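You operate a simulated robot arm through the tools that you are given. There is no shell and no other tool.

The job below is to be done with a simulated robot arm. You get a single attempt, and the scene is never put back.

TASK
Tighten the caster plate's four knobs in dot order, then lock and brake it.
Fine: one dot first, four dots last, each turned tight; swivel lever to LOCK, brake lever to BRAKE.

Only the result counts: the job must be done as asked and must still hold three seconds after the hand-in. Knocking over, shifting, dropping, spilling or breaking anything else fails it.

THE ROBOT
A 7-joint arm with a two-finger parallel gripper, fixed in place. Base frame: the origin is at the foot of the arm, x ahead of it, y to its left, z up. Readings come in cm, rad, newtons and seconds.
Its first joint turns from -2.897 to 2.897 rad. Payload 4.4 kg.
Tool frame: the origin (TCP) lies between the finger pads and is the grasp point; the fingertips stand 2.3 cm ahead of it; z points along the fingers, y is the line along which they close. Largest opening 9.4 cm; finger width 3.8, thickness 1; the body of the gripper, 5.4 by 9.6 cm, starts 3.9 cm behind the TCP.
Orientation is told as [roll, pitch, yaw] about the base's x, y, z axes, in that order, counted from this pose: with the fingers straight down and closing along the base's y, the tool's x points along the base's -x, its y along +y and its z along -z.

THE INTERFACE
- The arm moves only by the tool apply_moves. Its argument "rows" is a list of rows, each a list of 7 numbers: the shift along the tool's x, y, z in cm, then the turn, a rotation vector about the tool's x, y, z in rad, then the gripper command, from -1 (fully open) to 1 (shut), values between in proportion. In form: [[dx, dy, dz, rx, ry, rz, hand], ...]. A call has 1 to 20 rows; each row shifts and turns the commanded pose from where the row before left it, along the tool's axes as they then stand. Rows are played at 5 a second. More than 5 cm and 0.15 rad between two rows, or a gripper value outside its range, and nothing of the call is played. Where a pose cannot be reached the arm comes as near as it can. A force on the tool above 40 N (or 10 N above the force at the start of the call, whichever is more), or a blocked arm, ends the call early, and 0.2 s more pass. Each finger travels about 7.2 cm/s and halts on what it meets, pressing with about 44 N; the grip force reading is that of the motor and also rises with nothing between the fingers. The clock runs only during rows and for 0.2 s after the last one: add rows that do not move to give the fingers time. It gives the time, the measured TCP pose, the force on the tool (base axes), the opening and the grip force at its end, in the units of the frame above (readings bear some noise), with the torque about the TCP (base axes, N m) and any sound that the robot's microphone picked up, and new pictures: "pictures" is both (left out), scene, wrist or none.
- Cameras (640 x 400 px; columns grow to the right, rows downward): "scene" is fixed at [21.05, 50.04, 141.49]; the picture's right is [-0.47, -0.88, 0.00], its down [-0.45, 0.24, -0.86] and it looks along [0.76, -0.40, -0.51] (base axes); focal length 332 px, centre (320, 200). "wrist" rides on the gripper at [8.6, 1.6, -7.4] in the tool frame; the picture's right is [-0.18, 0.98, 0.00], its down [-0.58, -0.11, -0.81] and it looks along [-0.79, -0.15, 0.59] (tool axes); focal length 243 px, centre (320, 200). There is no depth. A picture from a camera that has moved, and an enlarged one, comes with that camera's place and axes in the base frame and with its lens. The place of the scene camera against the robot may be out by one fixed shift of up to 1.2 cm in any direction.
- enlarge(camera, box): a new picture of the part [left, top, right, bottom] of that camera's present view, enlarged. It takes no simulated time.
- job_done(): hands the job in; it is judged then, once.

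Nothing tells you positions but the pictures and the camera data. Unless the task says otherwise, let go and move clear before handing in.

The tools are called after "Request:" by a JSON object that holds its "fn" and its "kwargs". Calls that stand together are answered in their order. apply_moves: Moves the arm, as the interface text tells. Its arguments: {"type":"object","properties":{"rows":{"type":"array","items":{"type":"array","items":{"type":"number"}}},"pictures":{"type":"string","enum":["both","scene","wrist","none"]}},"required":["rows"]} The other tools are called the same way: enlarge (camera, box) takes an enlarged picture of a part of a camera's view; job_done () hands the job in.

At the start:

```text
clock: 0.0
tcp_pos: [57.12, 20.44, 118.79]
tcp_rot: [-0.001, -0.001, 0.0]
ft_force: [1.0, 0.4, -0.1]
ft_torque: [0.04, 0.01, 0.03]
gripper_width: 9.39
gripper_force: 0.1
```

scene: 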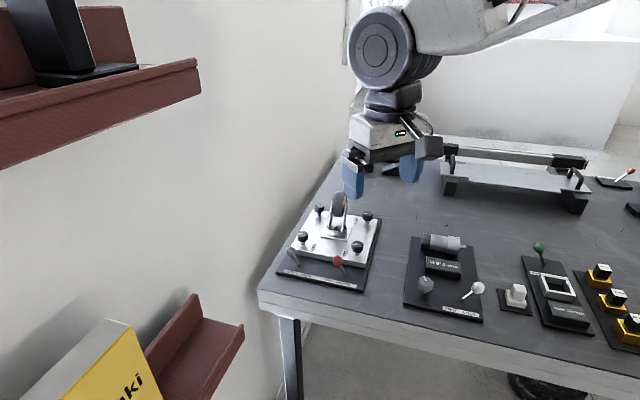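
wrist: 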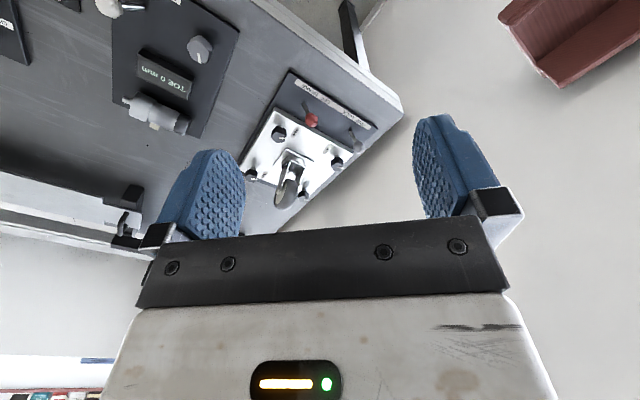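

I see a table with a caster plate at its left end, with four black knobs, a caster wheel and two levers (one grey, one red). I'll enlarge both views to read the dots and labels.

Request:
{"fn": "enlarge", "kwargs": {"camera": "scene", "box": [265, 180, 395, 300]}}

Request:
{"fn": "enlarge", "kwargs": {"camera": "wrist", "box": [230, 60, 410, 220]}}

```text
3.33 times, centred on (330, 240) of scene
camera zoom: at [21.05, 50.04, 141.49], right [-0.47, -0.88, 0.0], down [-0.45, 0.24, -0.86], along [0.76, -0.4, -0.51], focal length 1108 px, centre (287, 67)
```

zoom: 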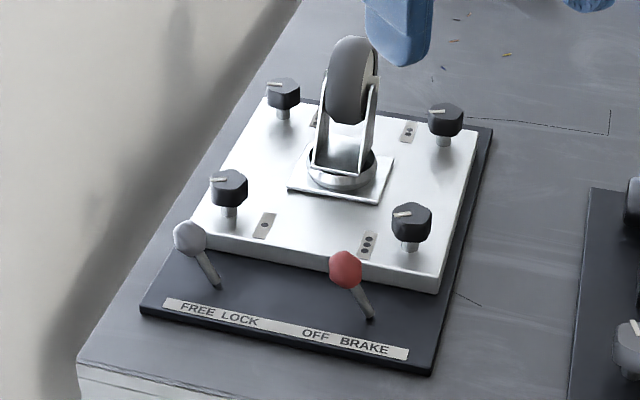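

```text
2.50 times, centred on (320, 140) of wrist
camera zoom: at [48.45, 22.23, 126.3], right [0.18, 0.98, 0.0], down [0.58, -0.11, 0.81], along [0.79, -0.15, -0.59], focal length 606 px, centre (320, 350)
```

zoom: 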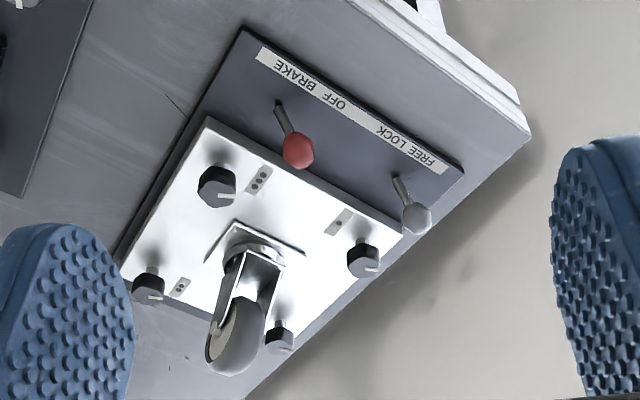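

The plate is turned about 45°, with its centre near (90, 7.6) and the knob tops near z 85. The labels read near-left = 1 dot, far-right = 2 and near-right = 3, so the far-left one should be 4. I'll move closer for a better look.

Request:
{"fn": "apply_moves", "kwargs": {"rows": [[-0.8, -3, 3, 0, 0, 0, -1], [-0.8, -3, 3, 0, 0, 0, -1], [-0.8, -3, 3, 0, 0, 0, -1], [-0.8, -3, 3, 0, 0, 0, -1], [0, 0, 0, 0, 0, 0, -1]]}}

```text
clock: 1.2
tcp_pos: [60.51, 8.38, 106.79]
tcp_rot: [0.002, -0.002, 0.001]
ft_force: [0.3, 0.6, 0.6]
ft_torque: [-0.01, -0.02, 0.01]
gripper_width: 9.38
gripper_force: 0.1
camera wrist: at [51.75, 10.16, 114.2], right [0.18, 0.98, 0.0], down [0.58, -0.11, 0.81], along [0.79, -0.15, -0.59], focal length 243 px, centre (320, 200)
```

scene: 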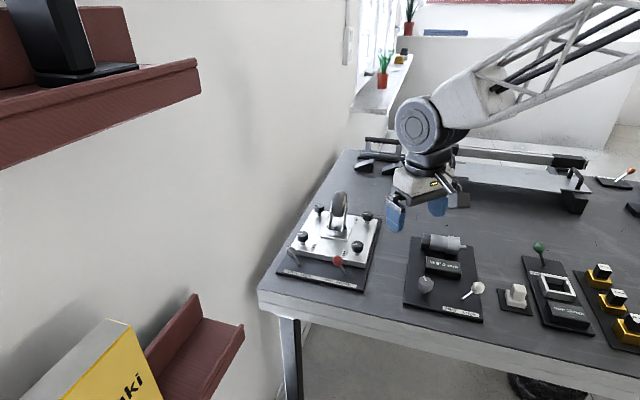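
wrist: 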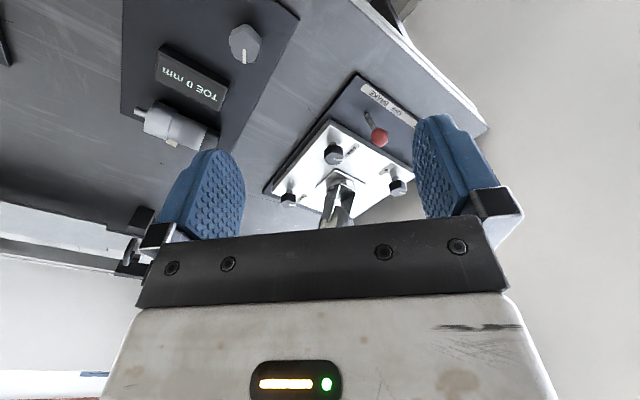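

The wrist camera now sees three knobs and the red lever. I'll enlarge both views for better triangulation.

Request:
{"fn": "enlarge", "kwargs": {"camera": "wrist", "box": [250, 60, 450, 240]}}

Request:
{"fn": "enlarge", "kwargs": {"camera": "scene", "box": [280, 185, 384, 250]}}

Request:
{"fn": "enlarge", "kwargs": {"camera": "scene", "box": [270, 235, 374, 300]}}

```text
2.22 times, centred on (350, 150) of wrist
camera zoom: at [51.75, 10.16, 114.2], right [0.18, 0.98, 0.0], down [0.58, -0.11, 0.81], along [0.79, -0.15, -0.59], focal length 539 px, centre (253, 311)
```

zoom: 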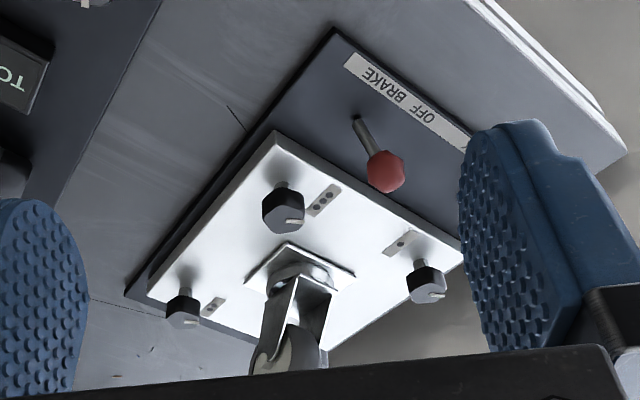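

```text
6.15 times, centred on (332, 218) of scene
camera zoom: at [21.05, 50.04, 141.49], right [-0.47, -0.88, 0.0], down [-0.45, 0.24, -0.86], along [0.76, -0.4, -0.51], focal length 2046 px, centre (246, 92)
```

zoom: 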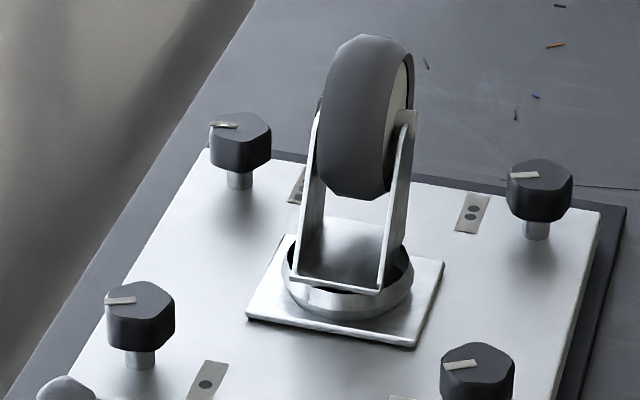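

```text
6.15 times, centred on (322, 268) of scene
camera zoom: at [21.05, 50.04, 141.49], right [-0.47, -0.88, 0.0], down [-0.45, 0.24, -0.86], along [0.76, -0.4, -0.51], focal length 2046 px, centre (308, -215)
```

zoom: 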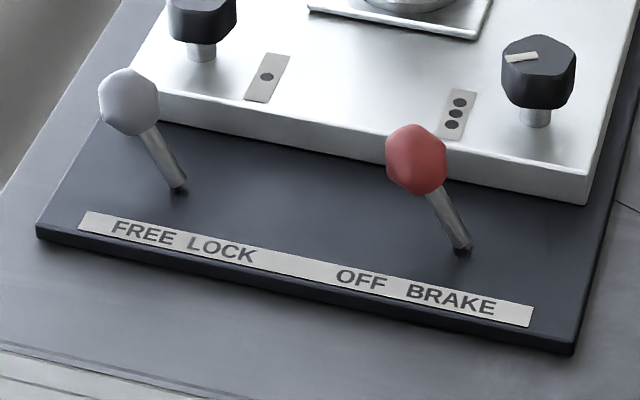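

Triangulation gives these positions:

| Feature | x | y | z |
|---|---|---|---|
| Knob 1 | 90.8 | 18.4 | tops about 85.4 |
| Knob 2 | 90.4 | -3.7 | tops about 85.4 |
| Knob 3 | 79.1 | 7.4 | tops about 85.4 |
| Knob 4 | about 101.7 | 7.4 | tops about 85.4 |
| Plate top | – | – | about 81.3 |

I'm going high above knob 1, turning the tool and part-closing the fingers.

Request:
{"fn": "apply_moves", "kwargs": {"rows": [[-3.79, 1.25, 0, 0, 0, 0, -1], [-3.79, 1.25, 0, 0, 0, 0, -1], [-3.79, 1.25, 0, 0, 0, 0, -1], [-3.79, 1.25, 0, 0, 0, 0, -1], [-3.79, 1.25, 0, 0, 0, 0, -1], [-3.79, 1.25, 0, 0, 0, 0, -1], [-3.79, 1.25, 0, 0, 0, 0, -1], [-3.79, 1.25, 0, 0, 0, 0, -0.19], [0, 0, 0, 0, 0, -0.15, -0.19], [0, 0, 0, 0, 0, -0.15, -0.19], [0, 0, 0, 0, 0, -0.15, -0.19], [0, 0, 0, 0, 0, -0.15, -0.19], [0, 0, 0, 0, 0, -0.15, -0.19], [0, 0, 0, 0, 0, -0.15, -0.19], [0, 0, 0, 0, 0, 0, -0.19]]}}

```text
clock: 4.4
tcp_pos: [90.7, 18.57, 106.81]
tcp_rot: [0.0, 0.001, 0.9]
ft_force: [0.6, -0.3, -0.8]
ft_torque: [0.01, 0.0, 0.0]
gripper_width: 5.59
gripper_force: 0.0
camera wrist: at [84.0, 12.8, 114.31], right [-0.66, 0.75, 0.0], down [0.45, 0.39, 0.81], along [0.61, 0.53, -0.59], focal length 243 px, centre (320, 200)
```

scene: 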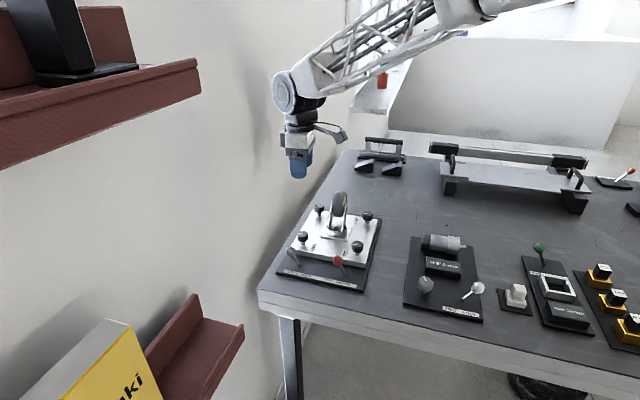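
wrist: 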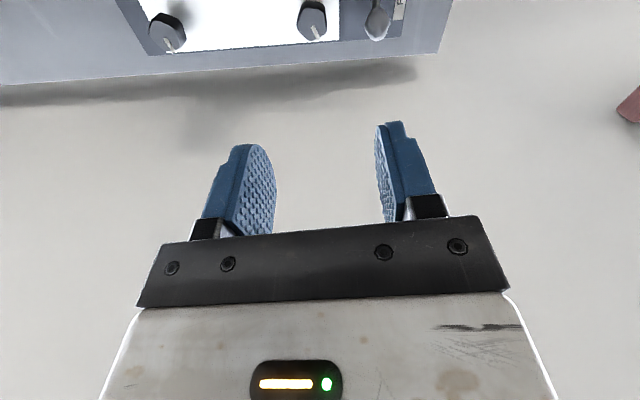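

I'm above knob 1. I'll enlarge the wrist view to fix its position from here.

Request:
{"fn": "enlarge", "kwargs": {"camera": "wrist", "box": [120, 0, 440, 100]}}

```text
2.00 times, centred on (280, 50) of wrist
camera zoom: at [84.0, 12.8, 114.31], right [-0.66, 0.75, 0.0], down [0.45, 0.39, 0.81], along [0.61, 0.53, -0.59], focal length 485 px, centre (400, 500)
```

zoom: 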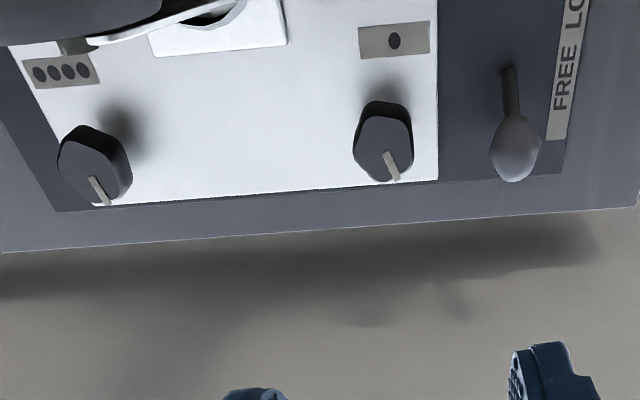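

Four dots on the far-left knob is confirmed. Knob 1 sits at about (91.3, 18.4), so I'm centring over it and descending in part.

Request:
{"fn": "apply_moves", "kwargs": {"rows": [[-0.21, -0.54, 4, 0, 0, 0, -0.19], [0, 0, 4, 0, 0, 0, -0.19], [0, 0, 4, 0, 0, 0, -0.19], [0, 0, 4, 0, 0, 0, -0.19], [0, 0, 0, 0, 0, 0, -0.19]]}}

Request:
{"fn": "enlarge", "kwargs": {"camera": "wrist", "box": [160, 60, 480, 260]}}

Request:
{"fn": "enlarge", "kwargs": {"camera": "scene", "box": [260, 160, 390, 260]}}

```text
clock: 5.6
tcp_pos: [91.43, 18.36, 90.91]
tcp_rot: [0.0, 0.001, 0.899]
ft_force: [-0.5, 0.2, -0.6]
ft_torque: [0.0, 0.02, 0.01]
gripper_width: 5.58
gripper_force: 0.1
camera wrist: at [84.58, 12.71, 98.36], right [-0.65, 0.76, 0.0], down [0.45, 0.39, 0.81], along [0.61, 0.53, -0.59], focal length 243 px, centre (320, 200)
```

scene: 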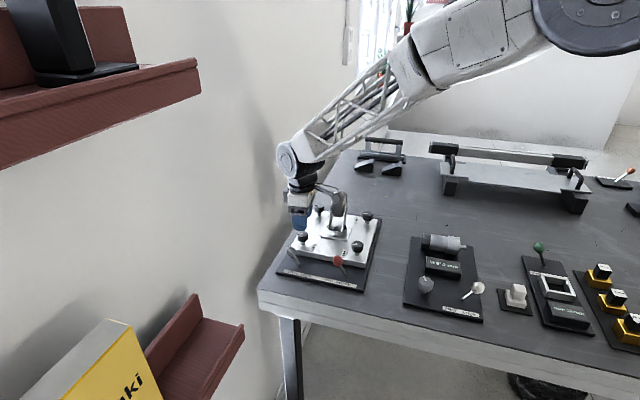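
wrist: 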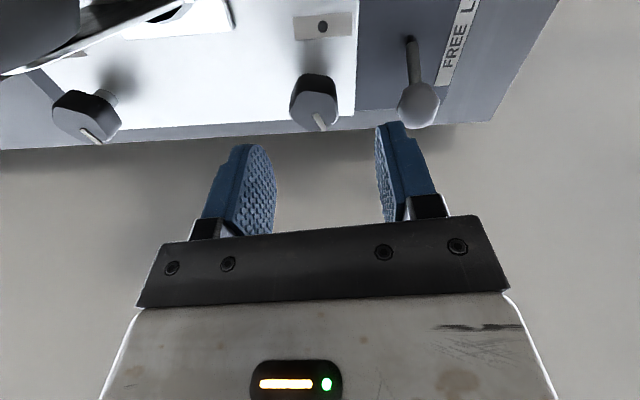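

```text
2.00 times, centred on (320, 160) of wrist
camera zoom: at [84.58, 12.71, 98.36], right [-0.65, 0.76, 0.0], down [0.45, 0.39, 0.81], along [0.61, 0.53, -0.59], focal length 485 px, centre (320, 280)
```

zoom: 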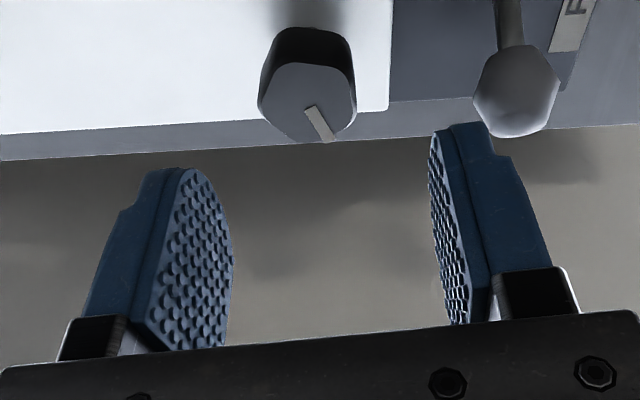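

```text
4.00 times, centred on (325, 210) of scene
camera zoom: at [21.05, 50.04, 141.49], right [-0.47, -0.88, 0.0], down [-0.45, 0.24, -0.86], along [0.76, -0.4, -0.51], focal length 1330 px, centre (300, 160)
```

zoom: 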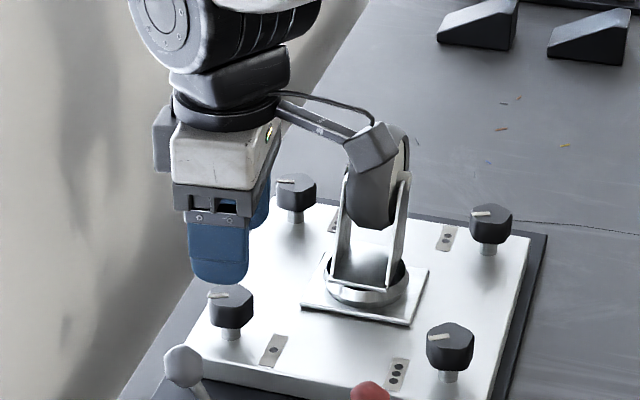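

A camera housing sticks out from the gripper, and it must stay clear of the caster wheel and the wall. I'll turn the tool away from the wheel first, then lower onto knob 1.

Request:
{"fn": "apply_moves", "kwargs": {"rows": [[0, 0, 0, 0, 0, 0.15, -0.19], [0, 0, 0, 0, 0, 0.15, -0.19], [0, 0, 0, 0, 0, 0.15, -0.19], [0, 0, 0, 0, 0, 0.15, -0.19], [0.25, -0.2, 0, 0, 0, 0, -0.19], [0, 0, 1.6, 0, 0, 0, -0.19], [0, 0, 1.6, 0, 0, 0, -0.19], [0, 0, 1.6, 0, 0, 0, -0.19], [0, 0, 1.5, 0, 0, 0, -0.19], [0, 0, 0, 0, 0, 0, -0.19]]}}

Request:
{"fn": "enlarge", "kwargs": {"camera": "wrist", "box": [160, 60, 480, 260]}}

Request:
{"fn": "enlarge", "kwargs": {"camera": "scene", "box": [260, 160, 390, 260]}}

```text
clock: 7.8
tcp_pos: [91.19, 18.01, 84.48]
tcp_rot: [0.001, 0.001, 0.3]
ft_force: [-0.3, 0.4, -0.4]
ft_torque: [0.02, -0.02, -0.01]
gripper_width: 5.56
gripper_force: 0.0
camera wrist: at [82.3, 17.15, 92.0], right [-0.11, 0.99, 0.0], down [0.59, 0.07, 0.81], along [0.8, 0.09, -0.59], focal length 243 px, centre (320, 200)
```

scene: 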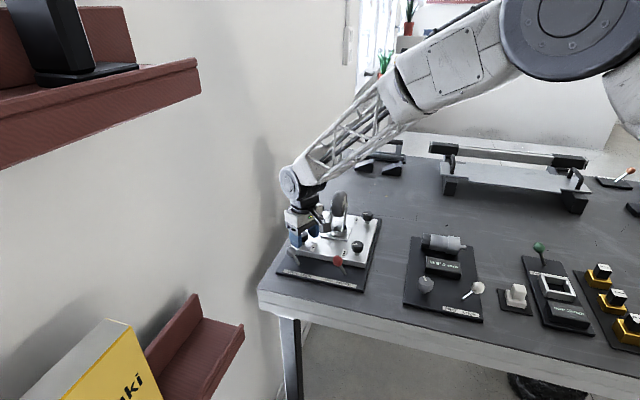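
wrist: 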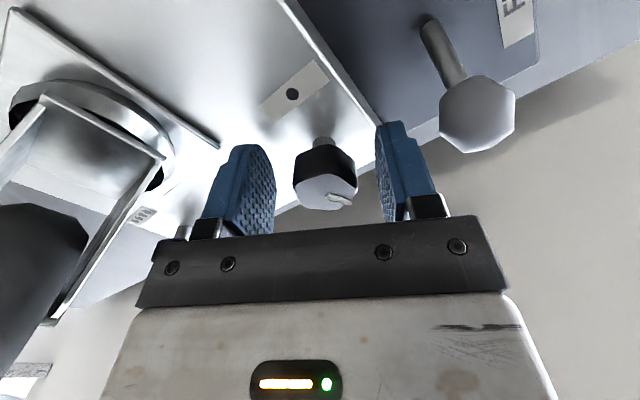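

```text
2.00 times, centred on (320, 160) of wrist
camera zoom: at [82.3, 17.15, 92.0], right [-0.11, 0.99, 0.0], down [0.59, 0.07, 0.81], along [0.8, 0.09, -0.59], focal length 485 px, centre (320, 280)
```

zoom: 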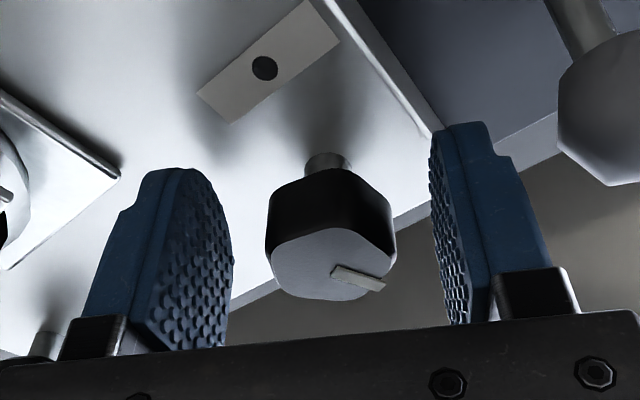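

```text
4.00 times, centred on (325, 210) of scene
camera zoom: at [21.05, 50.04, 141.49], right [-0.47, -0.88, 0.0], down [-0.45, 0.24, -0.86], along [0.76, -0.4, -0.51], focal length 1330 px, centre (300, 160)
```

zoom: 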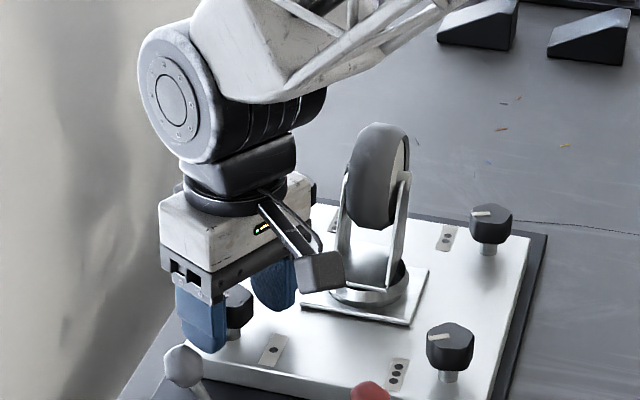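

Knob 1 sits between the fingers, slightly off to tool +y. I'll shift 0.3 cm, close on it, and check the grip.

Request:
{"fn": "apply_moves", "kwargs": {"rows": [[0, 0.3, 0, 0, 0, 0, -0.19], [0, 0, 0, 0, 0, 0, 1], [0, 0, 0, 0, 0, 0, 1], [0, 0, 0, 0, 0, 0, 1]], "pictures": "wrist"}}

Request:
{"fn": "enlarge", "kwargs": {"camera": "wrist", "box": [160, 60, 480, 260]}}

```text
clock: 8.8
tcp_pos: [91.13, 18.12, 84.64]
tcp_rot: [-0.003, -0.001, 0.298]
ft_force: [2.6, -12.2, 0.5]
ft_torque: [-0.02, -0.19, -0.12]
gripper_width: 3.39
gripper_force: 45.3
stopped in row 4: the force on the tool passed its limit at 42 N (the readings are from after the stop); the commanded pose is now the measured one
camera wrist: at [82.26, 17.24, 92.02], right [-0.11, 0.99, 0.0], down [0.59, 0.07, 0.81], along [0.8, 0.09, -0.59], focal length 243 px, centre (320, 200)
```

wrist: 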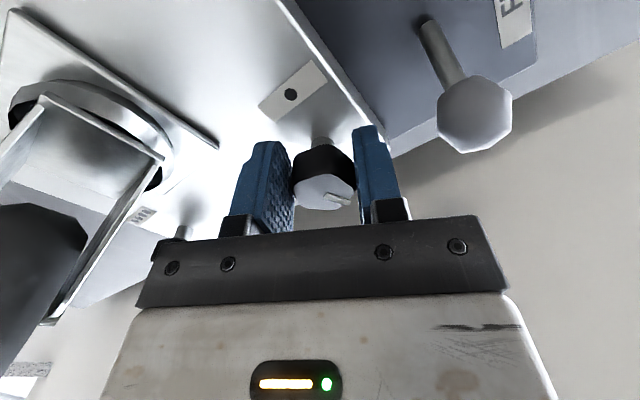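

```text
2.00 times, centred on (320, 160) of wrist
camera zoom: at [82.26, 17.24, 92.02], right [-0.11, 0.99, 0.0], down [0.59, 0.07, 0.81], along [0.8, 0.09, -0.59], focal length 485 px, centre (320, 280)
```

zoom: 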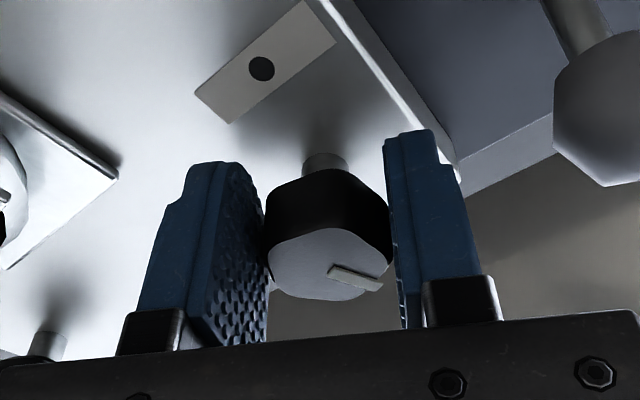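

The grip is on the knob (3.4 cm wide). A leftover side force points toward -y, so I'll ease back slightly and start turning clockwise in small steps.

Request:
{"fn": "apply_moves", "kwargs": {"rows": [[0, -0.1, 0, 0, 0, 0, 1], [0, 0, 0, 0, 0, 0.06, 1], [0, 0, 0, 0, 0, 0.06, 1], [0, 0, 0, 0, 0, 0.06, 1], [0, 0, 0, 0, 0, 0.06, 1], [0, 0, 0, 0, 0, 0.06, 1]], "pictures": "wrist"}}

Request:
{"fn": "enlarge", "kwargs": {"camera": "wrist", "box": [160, 60, 480, 260]}}

```text
clock: 10.1
tcp_pos: [91.17, 18.33, 84.62]
tcp_rot: [0.0, 0.0, 0.052]
ft_force: [-5.6, 7.1, 2.7]
ft_torque: [-0.19, -0.25, 0.03]
gripper_width: 3.38
gripper_force: 45.1
stopped in row 6: the force on the tool passed its limit at 43 N (the readings are from after the stop); the commanded pose is now the measured one
camera wrist: at [82.25, 19.58, 92.03], right [0.13, 0.99, 0.0], down [0.59, -0.08, 0.81], along [0.8, -0.11, -0.59], focal length 243 px, centre (320, 200)
```

wrist: 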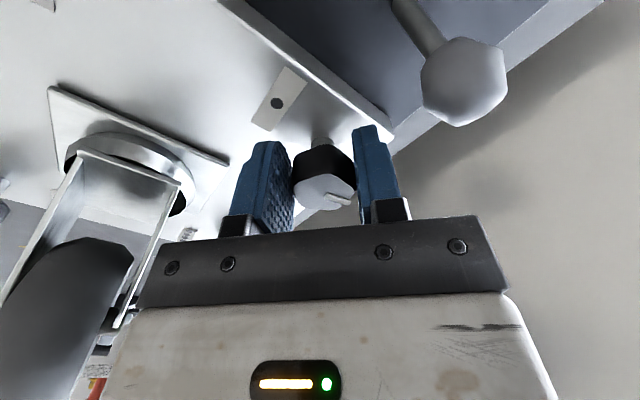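

```text
2.00 times, centred on (320, 160) of wrist
camera zoom: at [82.25, 19.58, 92.03], right [0.13, 0.99, 0.0], down [0.59, -0.08, 0.81], along [0.8, -0.11, -0.59], focal length 485 px, centre (320, 280)
```

zoom: 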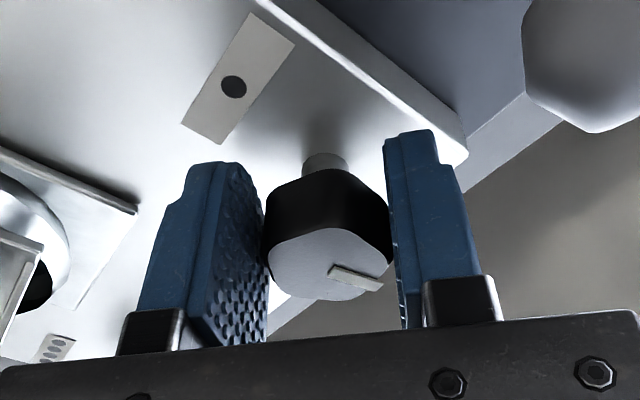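

The knob turned with the grip, but the wrist views now place its axis at about (91.76, 18.4) with its top at z≈84.45. I was gripping off-centre, so I'm opening, recentring, lowering 0.7 cm and gripping again.

Request:
{"fn": "apply_moves", "kwargs": {"rows": [[0, 0, 0, 0, 0, 0, -0.1], [0, 0, 0, 0, 0, 0, -0.1], [-0.6, 0.05, 0, 0, 0, 0, -0.1], [0, 0, 0.7, 0, 0, 0, -0.1], [0, 0, 0, 0, 0, 0, -0.1], [0, 0, 0, 0, 0, 0, 1], [0, 0, 0, 0, 0, 0, 1], [0, 0, 0, 0, 0, 0, 1]], "pictures": "wrist"}}

Request:
{"fn": "enlarge", "kwargs": {"camera": "wrist", "box": [160, 60, 480, 260]}}

```text
clock: 11.9
tcp_pos: [91.7, 18.39, 83.87]
tcp_rot: [0.001, 0.0, 0.053]
ft_force: [0.7, 0.6, 1.6]
ft_torque: [-0.31, -0.26, 0.04]
gripper_width: 3.35
gripper_force: 45.1
camera wrist: at [82.87, 19.62, 91.34], right [0.13, 0.99, 0.0], down [0.59, -0.08, 0.81], along [0.8, -0.11, -0.59], focal length 243 px, centre (320, 200)
```

wrist: 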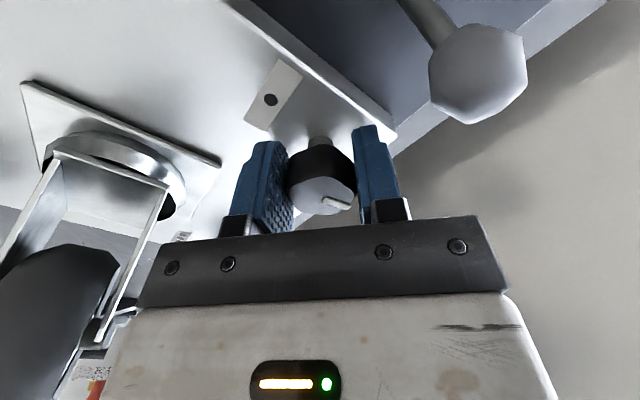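

```text
2.00 times, centred on (320, 160) of wrist
camera zoom: at [82.87, 19.62, 91.34], right [0.13, 0.99, 0.0], down [0.59, -0.08, 0.81], along [0.8, -0.11, -0.59], focal length 485 px, centre (320, 280)
```

zoom: 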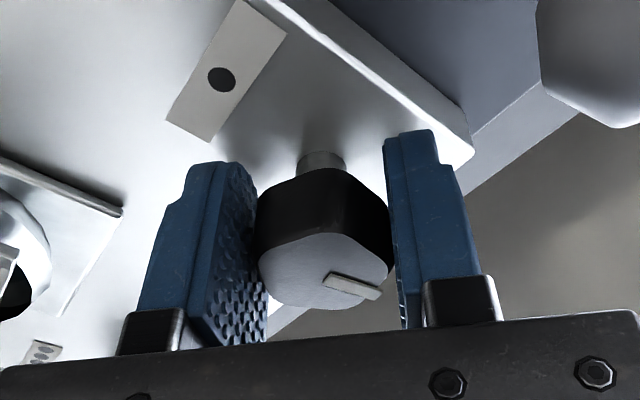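

The force is low and the grip is centred. I'm turning clockwise about 0.6 rad.

Request:
{"fn": "apply_moves", "kwargs": {"rows": [[0, 0, 0, 0, 0, 0.1, 1], [0, 0, 0, 0, 0, 0.1, 1], [0, 0, 0, 0, 0, 0.1, 1], [0, 0, 0, 0, 0, 0.1, 1], [0, 0, 0, 0, 0, 0.1, 1], [0, 0, 0, 0, 0, 0.1, 1]], "pictures": "both"}}

Request:
{"fn": "enlarge", "kwargs": {"camera": "wrist", "box": [160, 60, 480, 260]}}

```text
clock: 13.3
tcp_pos: [91.7, 18.51, 83.79]
tcp_rot: [0.001, -0.003, -0.548]
ft_force: [21.8, 32.7, -7.8]
ft_torque: [-0.04, 0.12, 0.11]
gripper_width: 3.4
gripper_force: 44.8
camera wrist: at [85.08, 24.47, 91.34], right [0.67, 0.74, 0.0], down [0.44, -0.4, 0.81], along [0.6, -0.54, -0.59], focal length 243 px, centre (320, 200)
```

scene: 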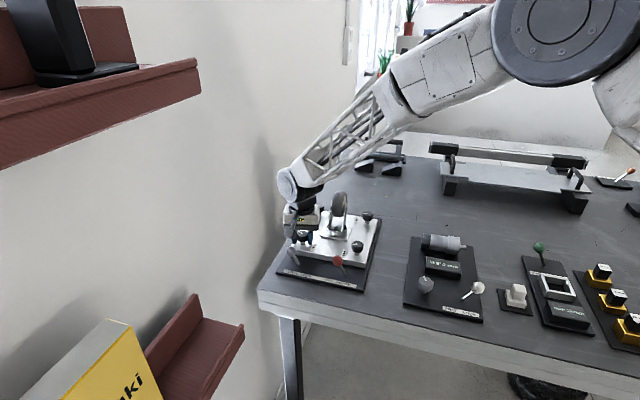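
wrist: 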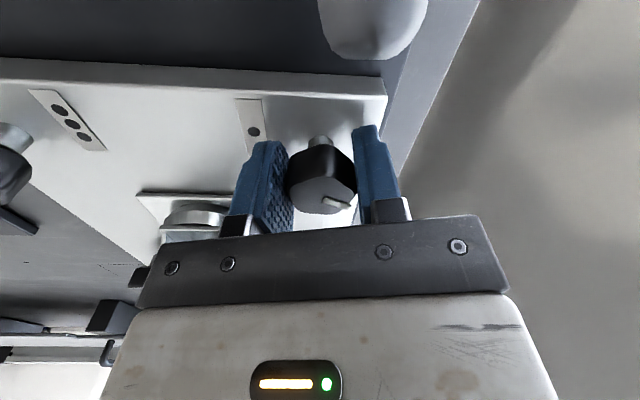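

```text
2.00 times, centred on (320, 160) of wrist
camera zoom: at [85.08, 24.47, 91.34], right [0.67, 0.74, 0.0], down [0.44, -0.4, 0.81], along [0.6, -0.54, -0.59], focal length 485 px, centre (320, 280)
```

zoom: 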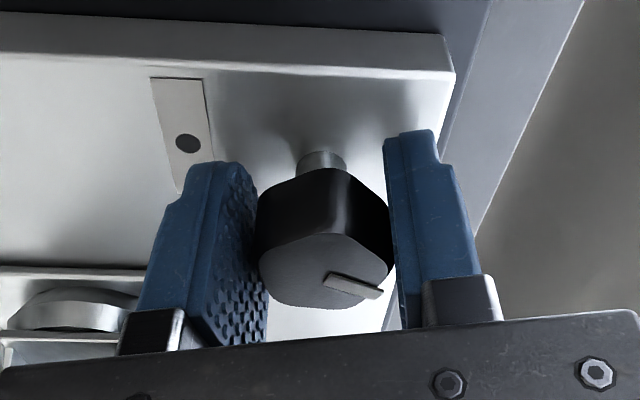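

The knob turns with the grip, but a side force has built up along tool +y. I'll relax it by 0.15 cm and keep turning with a small compensation per step.

Request:
{"fn": "apply_moves", "kwargs": {"rows": [[0, 0.15, 0, 0, 0, 0, 1], [0, 0.03, 0, 0, 0, 0.1, 1], [0, 0.03, 0, 0, 0, 0.1, 1], [0, 0.03, 0, 0, 0, 0.1, 1], [0, 0.03, 0, 0, 0, 0.1, 1]], "pictures": "both"}}

Request:
{"fn": "enlarge", "kwargs": {"camera": "wrist", "box": [160, 60, 480, 260]}}

```text
clock: 14.5
tcp_pos: [91.67, 18.53, 83.74]
tcp_rot: [0.001, -0.001, -0.948]
ft_force: [-19.6, 4.2, 14.3]
ft_torque: [-0.05, 0.79, 0.01]
gripper_width: 3.39
gripper_force: 44.7
camera wrist: at [87.97, 26.63, 91.34], right [0.91, 0.42, 0.0], down [0.25, -0.54, 0.81], along [0.34, -0.73, -0.59], focal length 243 px, centre (320, 200)
```

scene: 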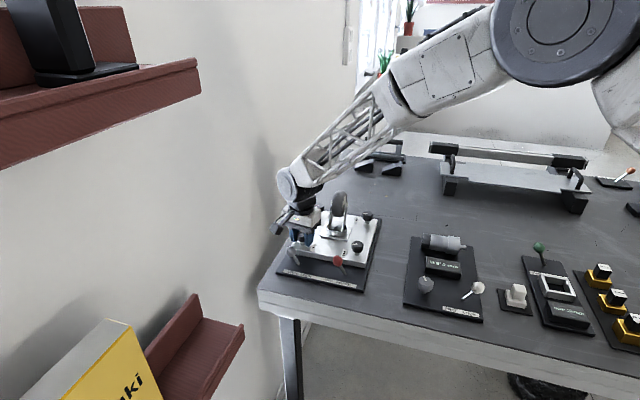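
wrist: 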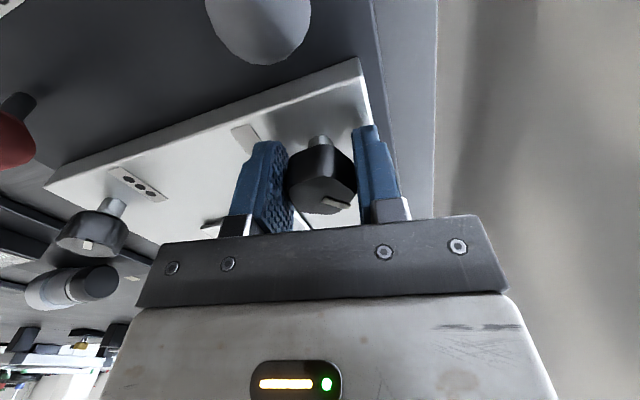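

```text
2.00 times, centred on (320, 160) of wrist
camera zoom: at [87.97, 26.63, 91.34], right [0.91, 0.42, 0.0], down [0.25, -0.54, 0.81], along [0.34, -0.73, -0.59], focal length 485 px, centre (320, 280)
```

zoom: 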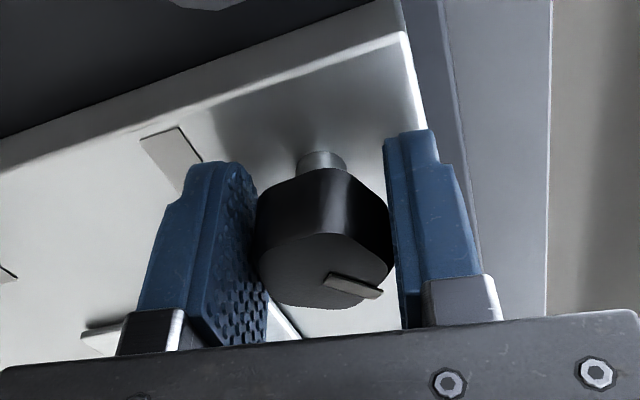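

Knob 1 has turned about 1.25 rad with no sound or hard stop yet. I'll release, rotate back and re-grip for another stroke.

Request:
{"fn": "apply_moves", "kwargs": {"rows": [[0, 0, 0, 0, 0, 0, -0.1], [0, 0, 0, 0, 0, 0, -0.1], [0, 0, 0, 0, 0, -0.145, -0.1], [0, 0, 0, 0, 0, -0.145, -0.1], [0, 0, 0, 0, 0, -0.145, -0.1], [0, 0, 0, 0, 0, -0.145, -0.1], [0, 0, 0, 0, 0, -0.145, -0.1], [0, 0, 0, 0, 0, -0.145, -0.1], [0, 0, 0, 0, 0, -0.145, -0.1], [0, 0, 0, 0, 0, -0.145, -0.1], [0, 0, 0, 0, 0, -0.145, -0.1], [0, 0, 0, 0, 0, -0.145, -0.1], [0, 0, 0, 0, 0, -0.145, -0.1], [0, 0, 0, 0, 0, 0, -0.1]], "pictures": "both"}}

Request:
{"fn": "enlarge", "kwargs": {"camera": "wrist", "box": [160, 60, 480, 260]}}

Request:
{"fn": "enlarge", "kwargs": {"camera": "scene", "box": [260, 160, 390, 260]}}

```text
clock: 17.5
tcp_pos: [91.83, 18.5, 83.82]
tcp_rot: [0.0, 0.0, 0.649]
ft_force: [0.2, 1.1, 0.5]
ft_torque: [0.01, 0.0, 0.0]
gripper_width: 5.18
gripper_force: 0.1
camera wrist: at [83.88, 14.71, 91.32], right [-0.45, 0.89, 0.0], down [0.53, 0.27, 0.81], along [0.72, 0.36, -0.59], focal length 243 px, centre (320, 200)
```

scene: 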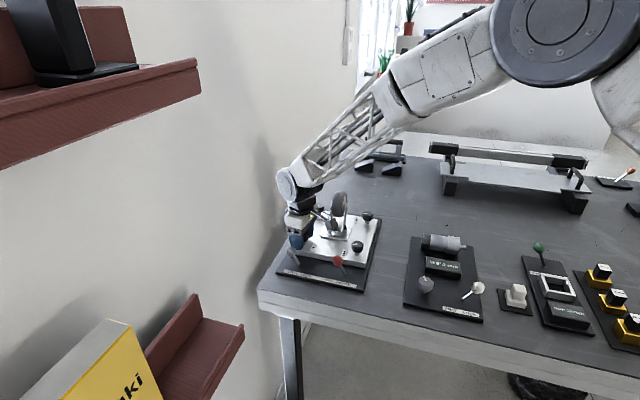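
wrist: 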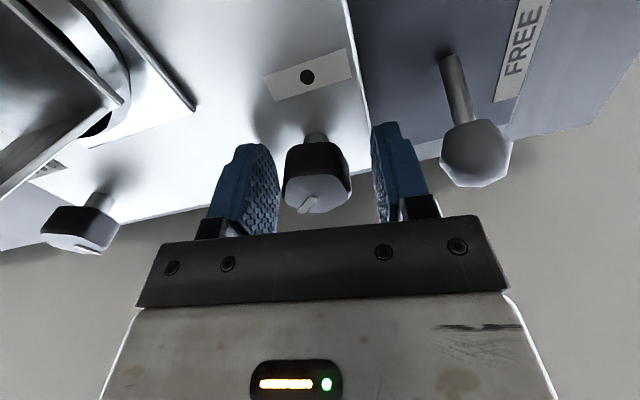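

```text
2.00 times, centred on (320, 160) of wrist
camera zoom: at [83.88, 14.71, 91.32], right [-0.45, 0.89, 0.0], down [0.53, 0.27, 0.81], along [0.72, 0.36, -0.59], focal length 485 px, centre (320, 280)
```

zoom: 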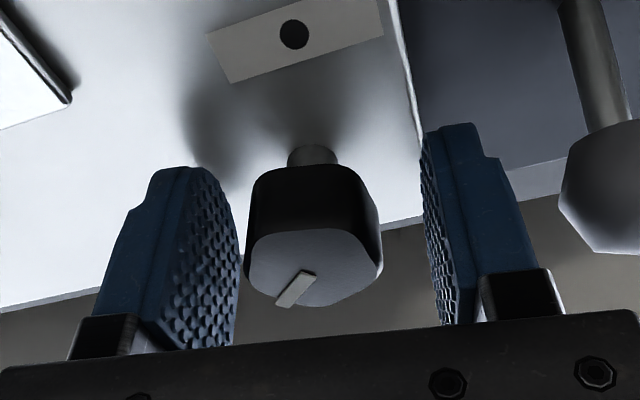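

```text
4.00 times, centred on (325, 210) of scene
camera zoom: at [21.05, 50.04, 141.49], right [-0.47, -0.88, 0.0], down [-0.45, 0.24, -0.86], along [0.76, -0.4, -0.51], focal length 1330 px, centre (300, 160)
```

zoom: 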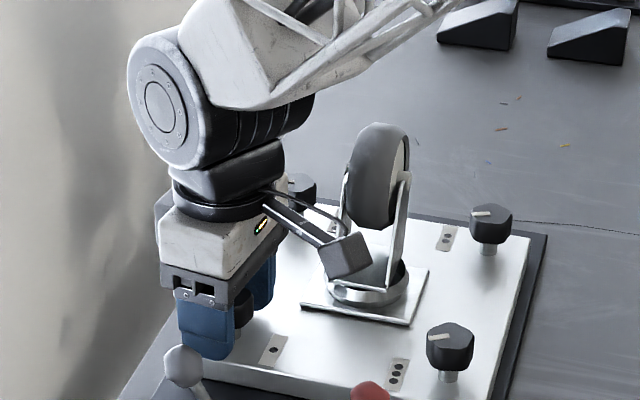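

The knob sits about 0.25 cm toward tool -y. I'll recentre, grip, and turn another 0.8 rad.

Request:
{"fn": "apply_moves", "kwargs": {"rows": [[-0.03, -0.25, 0, 0, 0, 0, -0.1], [0, 0, 0, 0, 0, 0, 1], [0, 0, 0, 0, 0, 0, 1], [0, 0, 0, 0, 0, 0, 1], [0, 0, 0, 0, 0, 0.1, 1], [0, 0, 0, 0, 0, 0.1, 1], [0, 0, 0, 0, 0, 0.1, 1], [0, 0, 0, 0, 0, 0.1, 1], [0, 0, 0, 0, 0, 0.1, 1], [0, 0, 0, 0, 0, 0.1, 1], [0, 0, 0, 0, 0, 0.1, 1], [0, 0, 0, 0, 0, 0.1, 1]], "pictures": "wrist"}}

Request:
{"fn": "enlarge", "kwargs": {"camera": "wrist", "box": [160, 60, 480, 260]}}

```text
clock: 20.1
tcp_pos: [92.07, 18.3, 83.91]
tcp_rot: [-0.002, -0.001, -0.154]
ft_force: [0.8, -2.8, -2.5]
ft_torque: [-0.06, -0.14, 0.73]
gripper_width: 3.33
gripper_force: 45.1
camera wrist: at [83.63, 21.38, 91.3], right [0.33, 0.94, 0.0], down [0.56, -0.2, 0.81], along [0.76, -0.27, -0.59], focal length 243 px, centre (320, 200)
```

wrist: 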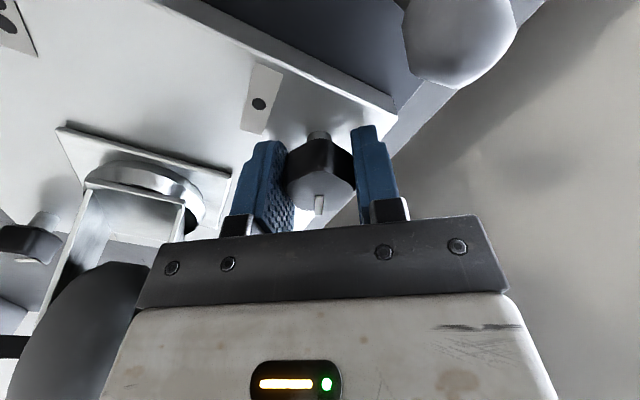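

```text
2.00 times, centred on (320, 160) of wrist
camera zoom: at [83.63, 21.38, 91.3], right [0.33, 0.94, 0.0], down [0.56, -0.2, 0.81], along [0.76, -0.27, -0.59], focal length 485 px, centre (320, 280)
```

zoom: 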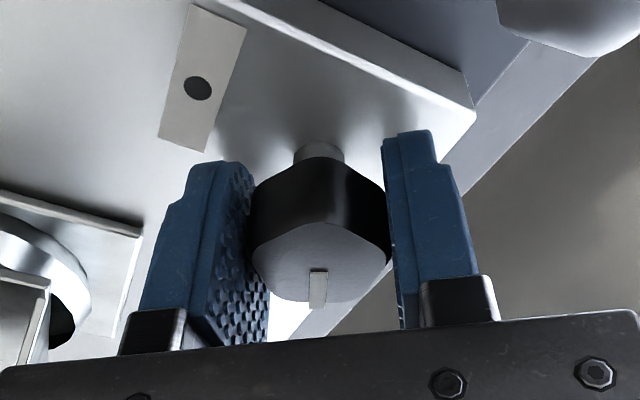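

Side force is now tiny but a resisting torque of 0.73 N·m has built up. The pointer moved relative to the pads, so the knob may be near its stop. I'll turn a bit more and see whether the pointer still moves.

Request:
{"fn": "apply_moves", "kwargs": {"rows": [[0, 0, 0, 0, 0, 0.08, 1], [0, 0, 0, 0, 0, 0.08, 1], [0, 0, 0, 0, 0, 0.08, 1], [0, 0, 0, 0, 0, 0.08, 1]], "pictures": "wrist"}}

Request:
{"fn": "enlarge", "kwargs": {"camera": "wrist", "box": [160, 60, 480, 260]}}

```text
clock: 21.1
tcp_pos: [92.05, 18.33, 83.88]
tcp_rot: [-0.001, 0.001, -0.473]
ft_force: [-0.8, -14.3, 0.0]
ft_torque: [-0.38, 0.09, 0.58]
gripper_width: 3.37
gripper_force: 45.4
camera wrist: at [84.94, 23.81, 91.31], right [0.61, 0.79, 0.0], down [0.47, -0.36, 0.81], along [0.64, -0.49, -0.59], focal length 243 px, centre (320, 200)
```

wrist: 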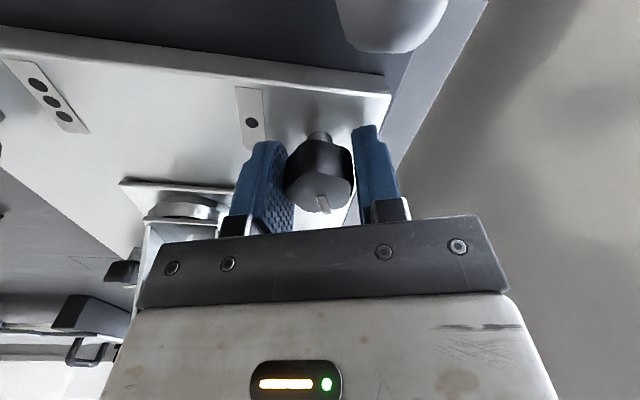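

```text
2.00 times, centred on (320, 160) of wrist
camera zoom: at [84.94, 23.81, 91.31], right [0.61, 0.79, 0.0], down [0.47, -0.36, 0.81], along [0.64, -0.49, -0.59], focal length 485 px, centre (320, 280)
```

zoom: 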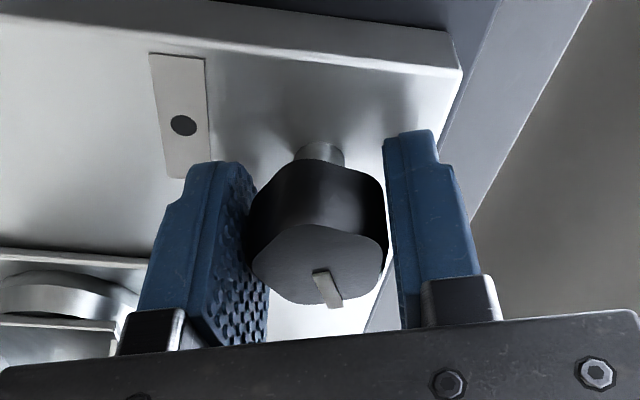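

The pads now slip around a knob that no longer moves, holding about -11° after roughly 83° of turning. Knob 1 is tight. I'll release, lift and check it.

Request:
{"fn": "apply_moves", "kwargs": {"rows": [[0, 0, 0, 0, 0, 0, -0.1], [0, 0, 0, 0, 0, 0, -0.1], [0, 0, -4, 0, 0, 0, -0.1], [0, 0, -4, 0, 0, 0, -0.1], [0, 0, -4, 0, 0, 0, -0.1], [0, 0, -4, 0, 0, 0, -0.1], [0, 0, -4, 0, 0, 0, -0.1], [0, 0, 0, 0, 0, -0.15, -0.1], [0, 0, 0, 0, 0, -0.15, -0.1], [0, 0, 0, 0, 0, -0.15, -0.1], [0, 0, 0, 0, 0, -0.15, -0.1], [0, 0, 0, 0, 0, -0.15, -0.1], [0, 0, 0, 0, 0, -0.15, -0.1], [0, 0, 0, 0, 0, -0.15, -0.1], [0, 0, 0, 0, 0, -0.15, -0.1], [0, 0, 0, 0, 0, -0.15, -0.1], [0, 0, 0, 0, 0, 0, -0.1]], "pictures": "wrist"}}

Request:
{"fn": "enlarge", "kwargs": {"camera": "scene", "box": [280, 185, 384, 250]}}

Request:
{"fn": "enlarge", "kwargs": {"camera": "wrist", "box": [160, 0, 480, 200]}}

```text
clock: 24.7
tcp_pos: [91.93, 18.44, 103.86]
tcp_rot: [0.0, 0.001, 0.879]
ft_force: [-0.3, 0.2, 0.1]
ft_torque: [0.01, 0.01, 0.01]
gripper_width: 5.17
gripper_force: 0.1
camera wrist: at [85.14, 12.86, 111.31], right [-0.64, 0.77, 0.0], down [0.45, 0.38, 0.81], along [0.62, 0.52, -0.59], focal length 243 px, centre (320, 200)
```

wrist: 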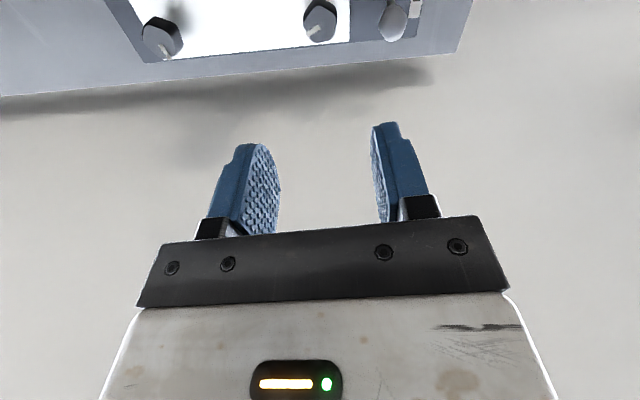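

```text
6.15 times, centred on (332, 218) of scene
camera zoom: at [21.05, 50.04, 141.49], right [-0.47, -0.88, 0.0], down [-0.45, 0.24, -0.86], along [0.76, -0.4, -0.51], focal length 2046 px, centre (246, 92)
```

zoom: 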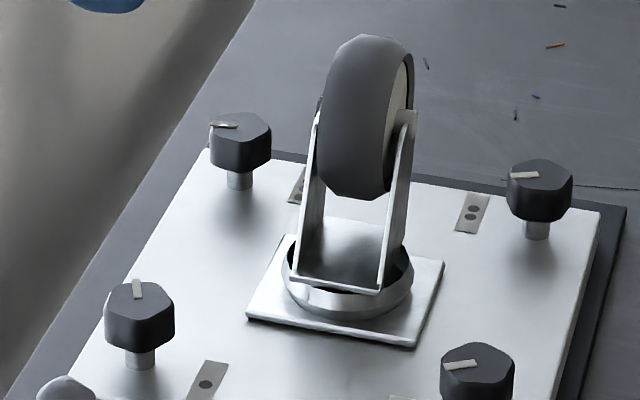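

```text
2.00 times, centred on (320, 100) of wrist
camera zoom: at [85.14, 12.86, 111.31], right [-0.64, 0.77, 0.0], down [0.45, 0.38, 0.81], along [0.62, 0.52, -0.59], focal length 485 px, centre (320, 400)
```

zoom: 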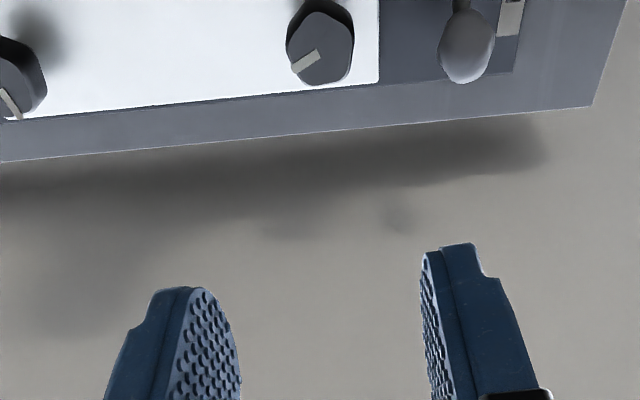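

The scene view shows knob 1's pointer turned to the stop. Next is knob 2 at about (91.9, -4.2), crossing high over the wheel.

Request:
{"fn": "apply_moves", "kwargs": {"rows": [[3.46, -2.87, 0, 0, 0, 0, -0.1], [3.46, -2.87, 0, 0, 0, 0, -0.1], [3.46, -2.87, 0, 0, 0, 0, -0.1], [3.46, -2.87, 0, 0, 0, 0, -0.1], [3.46, -2.87, 0, 0, 0, 0, -0.1], [0, 0, 0, 0, 0, -0.15, -0.1], [0, 0, 0, 0, 0, -0.15, -0.1], [0, 0, 0, 0, 0, -0.15, -0.1], [0, 0, 0, 0, 0, 0, -0.1]], "pictures": "both"}}

Request:
{"fn": "enlarge", "kwargs": {"camera": "wrist", "box": [160, 0, 480, 200]}}

```text
clock: 26.7
tcp_pos: [91.92, -4.14, 103.83]
tcp_rot: [0.001, 0.0, 1.328]
ft_force: [0.1, -0.5, 0.1]
ft_torque: [0.01, 0.02, 0.0]
gripper_width: 5.15
gripper_force: 0.1
camera wrist: at [88.24, -12.0, 111.29], right [-0.91, 0.41, 0.0], down [0.24, 0.54, 0.81], along [0.33, 0.73, -0.59], focal length 243 px, centre (320, 200)
```

scene: 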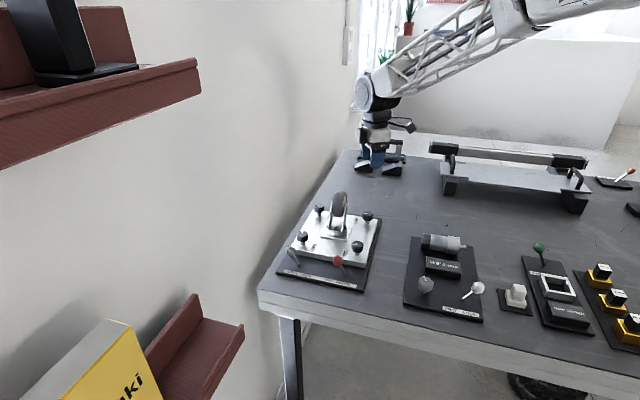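
wrist: 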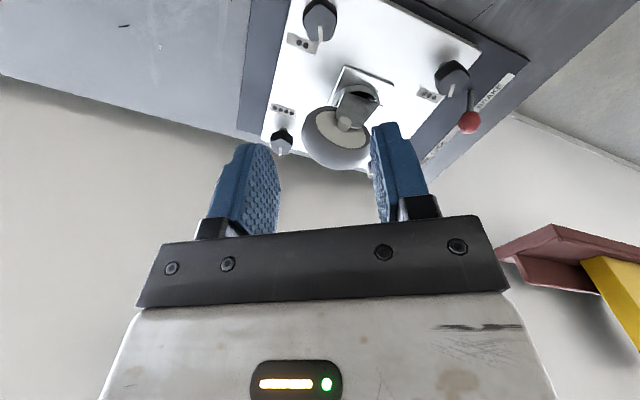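

```text
2.00 times, centred on (320, 100) of wrist
camera zoom: at [88.24, -12.0, 111.29], right [-0.91, 0.41, 0.0], down [0.24, 0.54, 0.81], along [0.33, 0.73, -0.59], focal length 485 px, centre (320, 400)
```

zoom: 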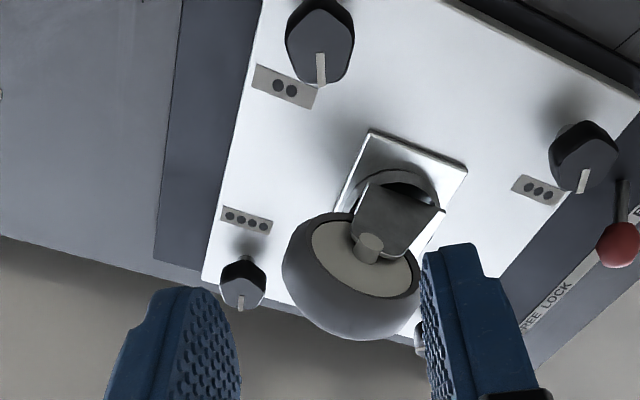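

Knob 2 reads as (91.83, -4.2). I'm lowering onto it with a slightly wider opening.

Request:
{"fn": "apply_moves", "kwargs": {"rows": [[0.08, 0.05, 4, 0, 0, 0, -0.3], [0, 0, 4, 0, 0, 0, -0.3], [0, 0, 4, 0, 0, 0, -0.3], [0, 0, 3, 0, 0, 0, -0.3], [0, 0, 2.5, 0, 0, 0, -0.3], [0, 0, 2.4, 0, 0, 0, -0.3], [0, 0, 0, 0, 0, 0, -0.3]], "pictures": "wrist"}}

Request:
{"fn": "enlarge", "kwargs": {"camera": "wrist", "box": [160, 60, 480, 260]}}

Request:
{"fn": "enlarge", "kwargs": {"camera": "scene", "box": [280, 160, 410, 260]}}

```text
clock: 28.3
tcp_pos: [91.99, -4.24, 84.08]
tcp_rot: [0.0, 0.001, 1.328]
ft_force: [0.3, -0.6, 0.4]
ft_torque: [-0.01, 0.0, 0.0]
gripper_width: 6.11
gripper_force: 0.0
camera wrist: at [88.2, -12.05, 91.44], right [-0.91, 0.42, 0.0], down [0.24, 0.54, 0.81], along [0.34, 0.73, -0.59], focal length 243 px, centre (320, 200)
```

wrist: 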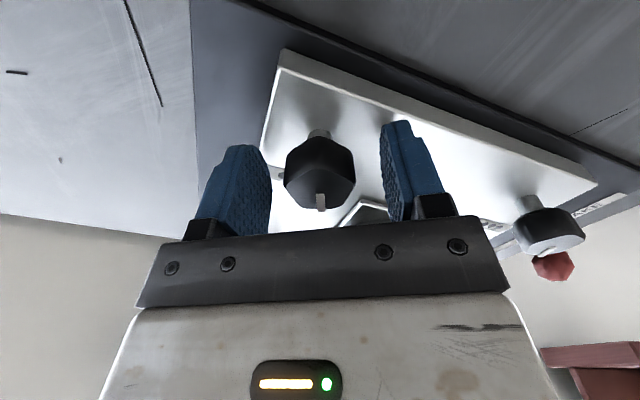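

```text
2.00 times, centred on (320, 160) of wrist
camera zoom: at [88.2, -12.05, 91.44], right [-0.91, 0.42, 0.0], down [0.24, 0.54, 0.81], along [0.34, 0.73, -0.59], focal length 485 px, centre (320, 280)
```

zoom: 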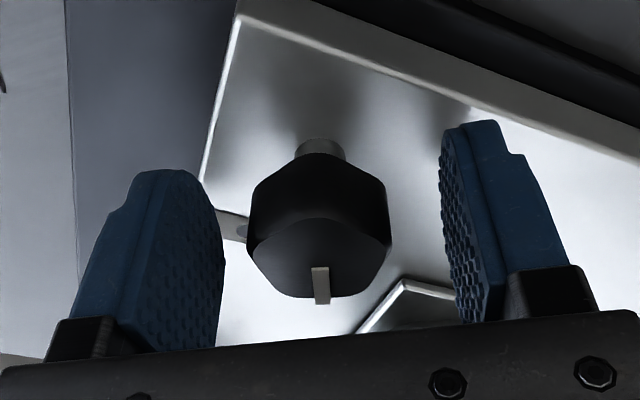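

```text
4.00 times, centred on (345, 210) of scene
camera zoom: at [21.05, 50.04, 141.49], right [-0.47, -0.88, 0.0], down [-0.45, 0.24, -0.86], along [0.76, -0.4, -0.51], focal length 1330 px, centre (220, 160)
```

zoom: 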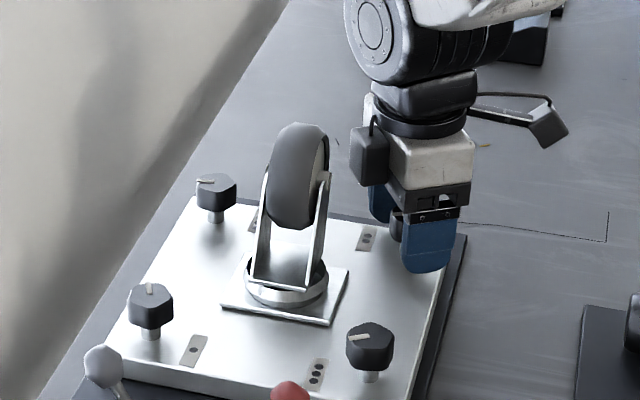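

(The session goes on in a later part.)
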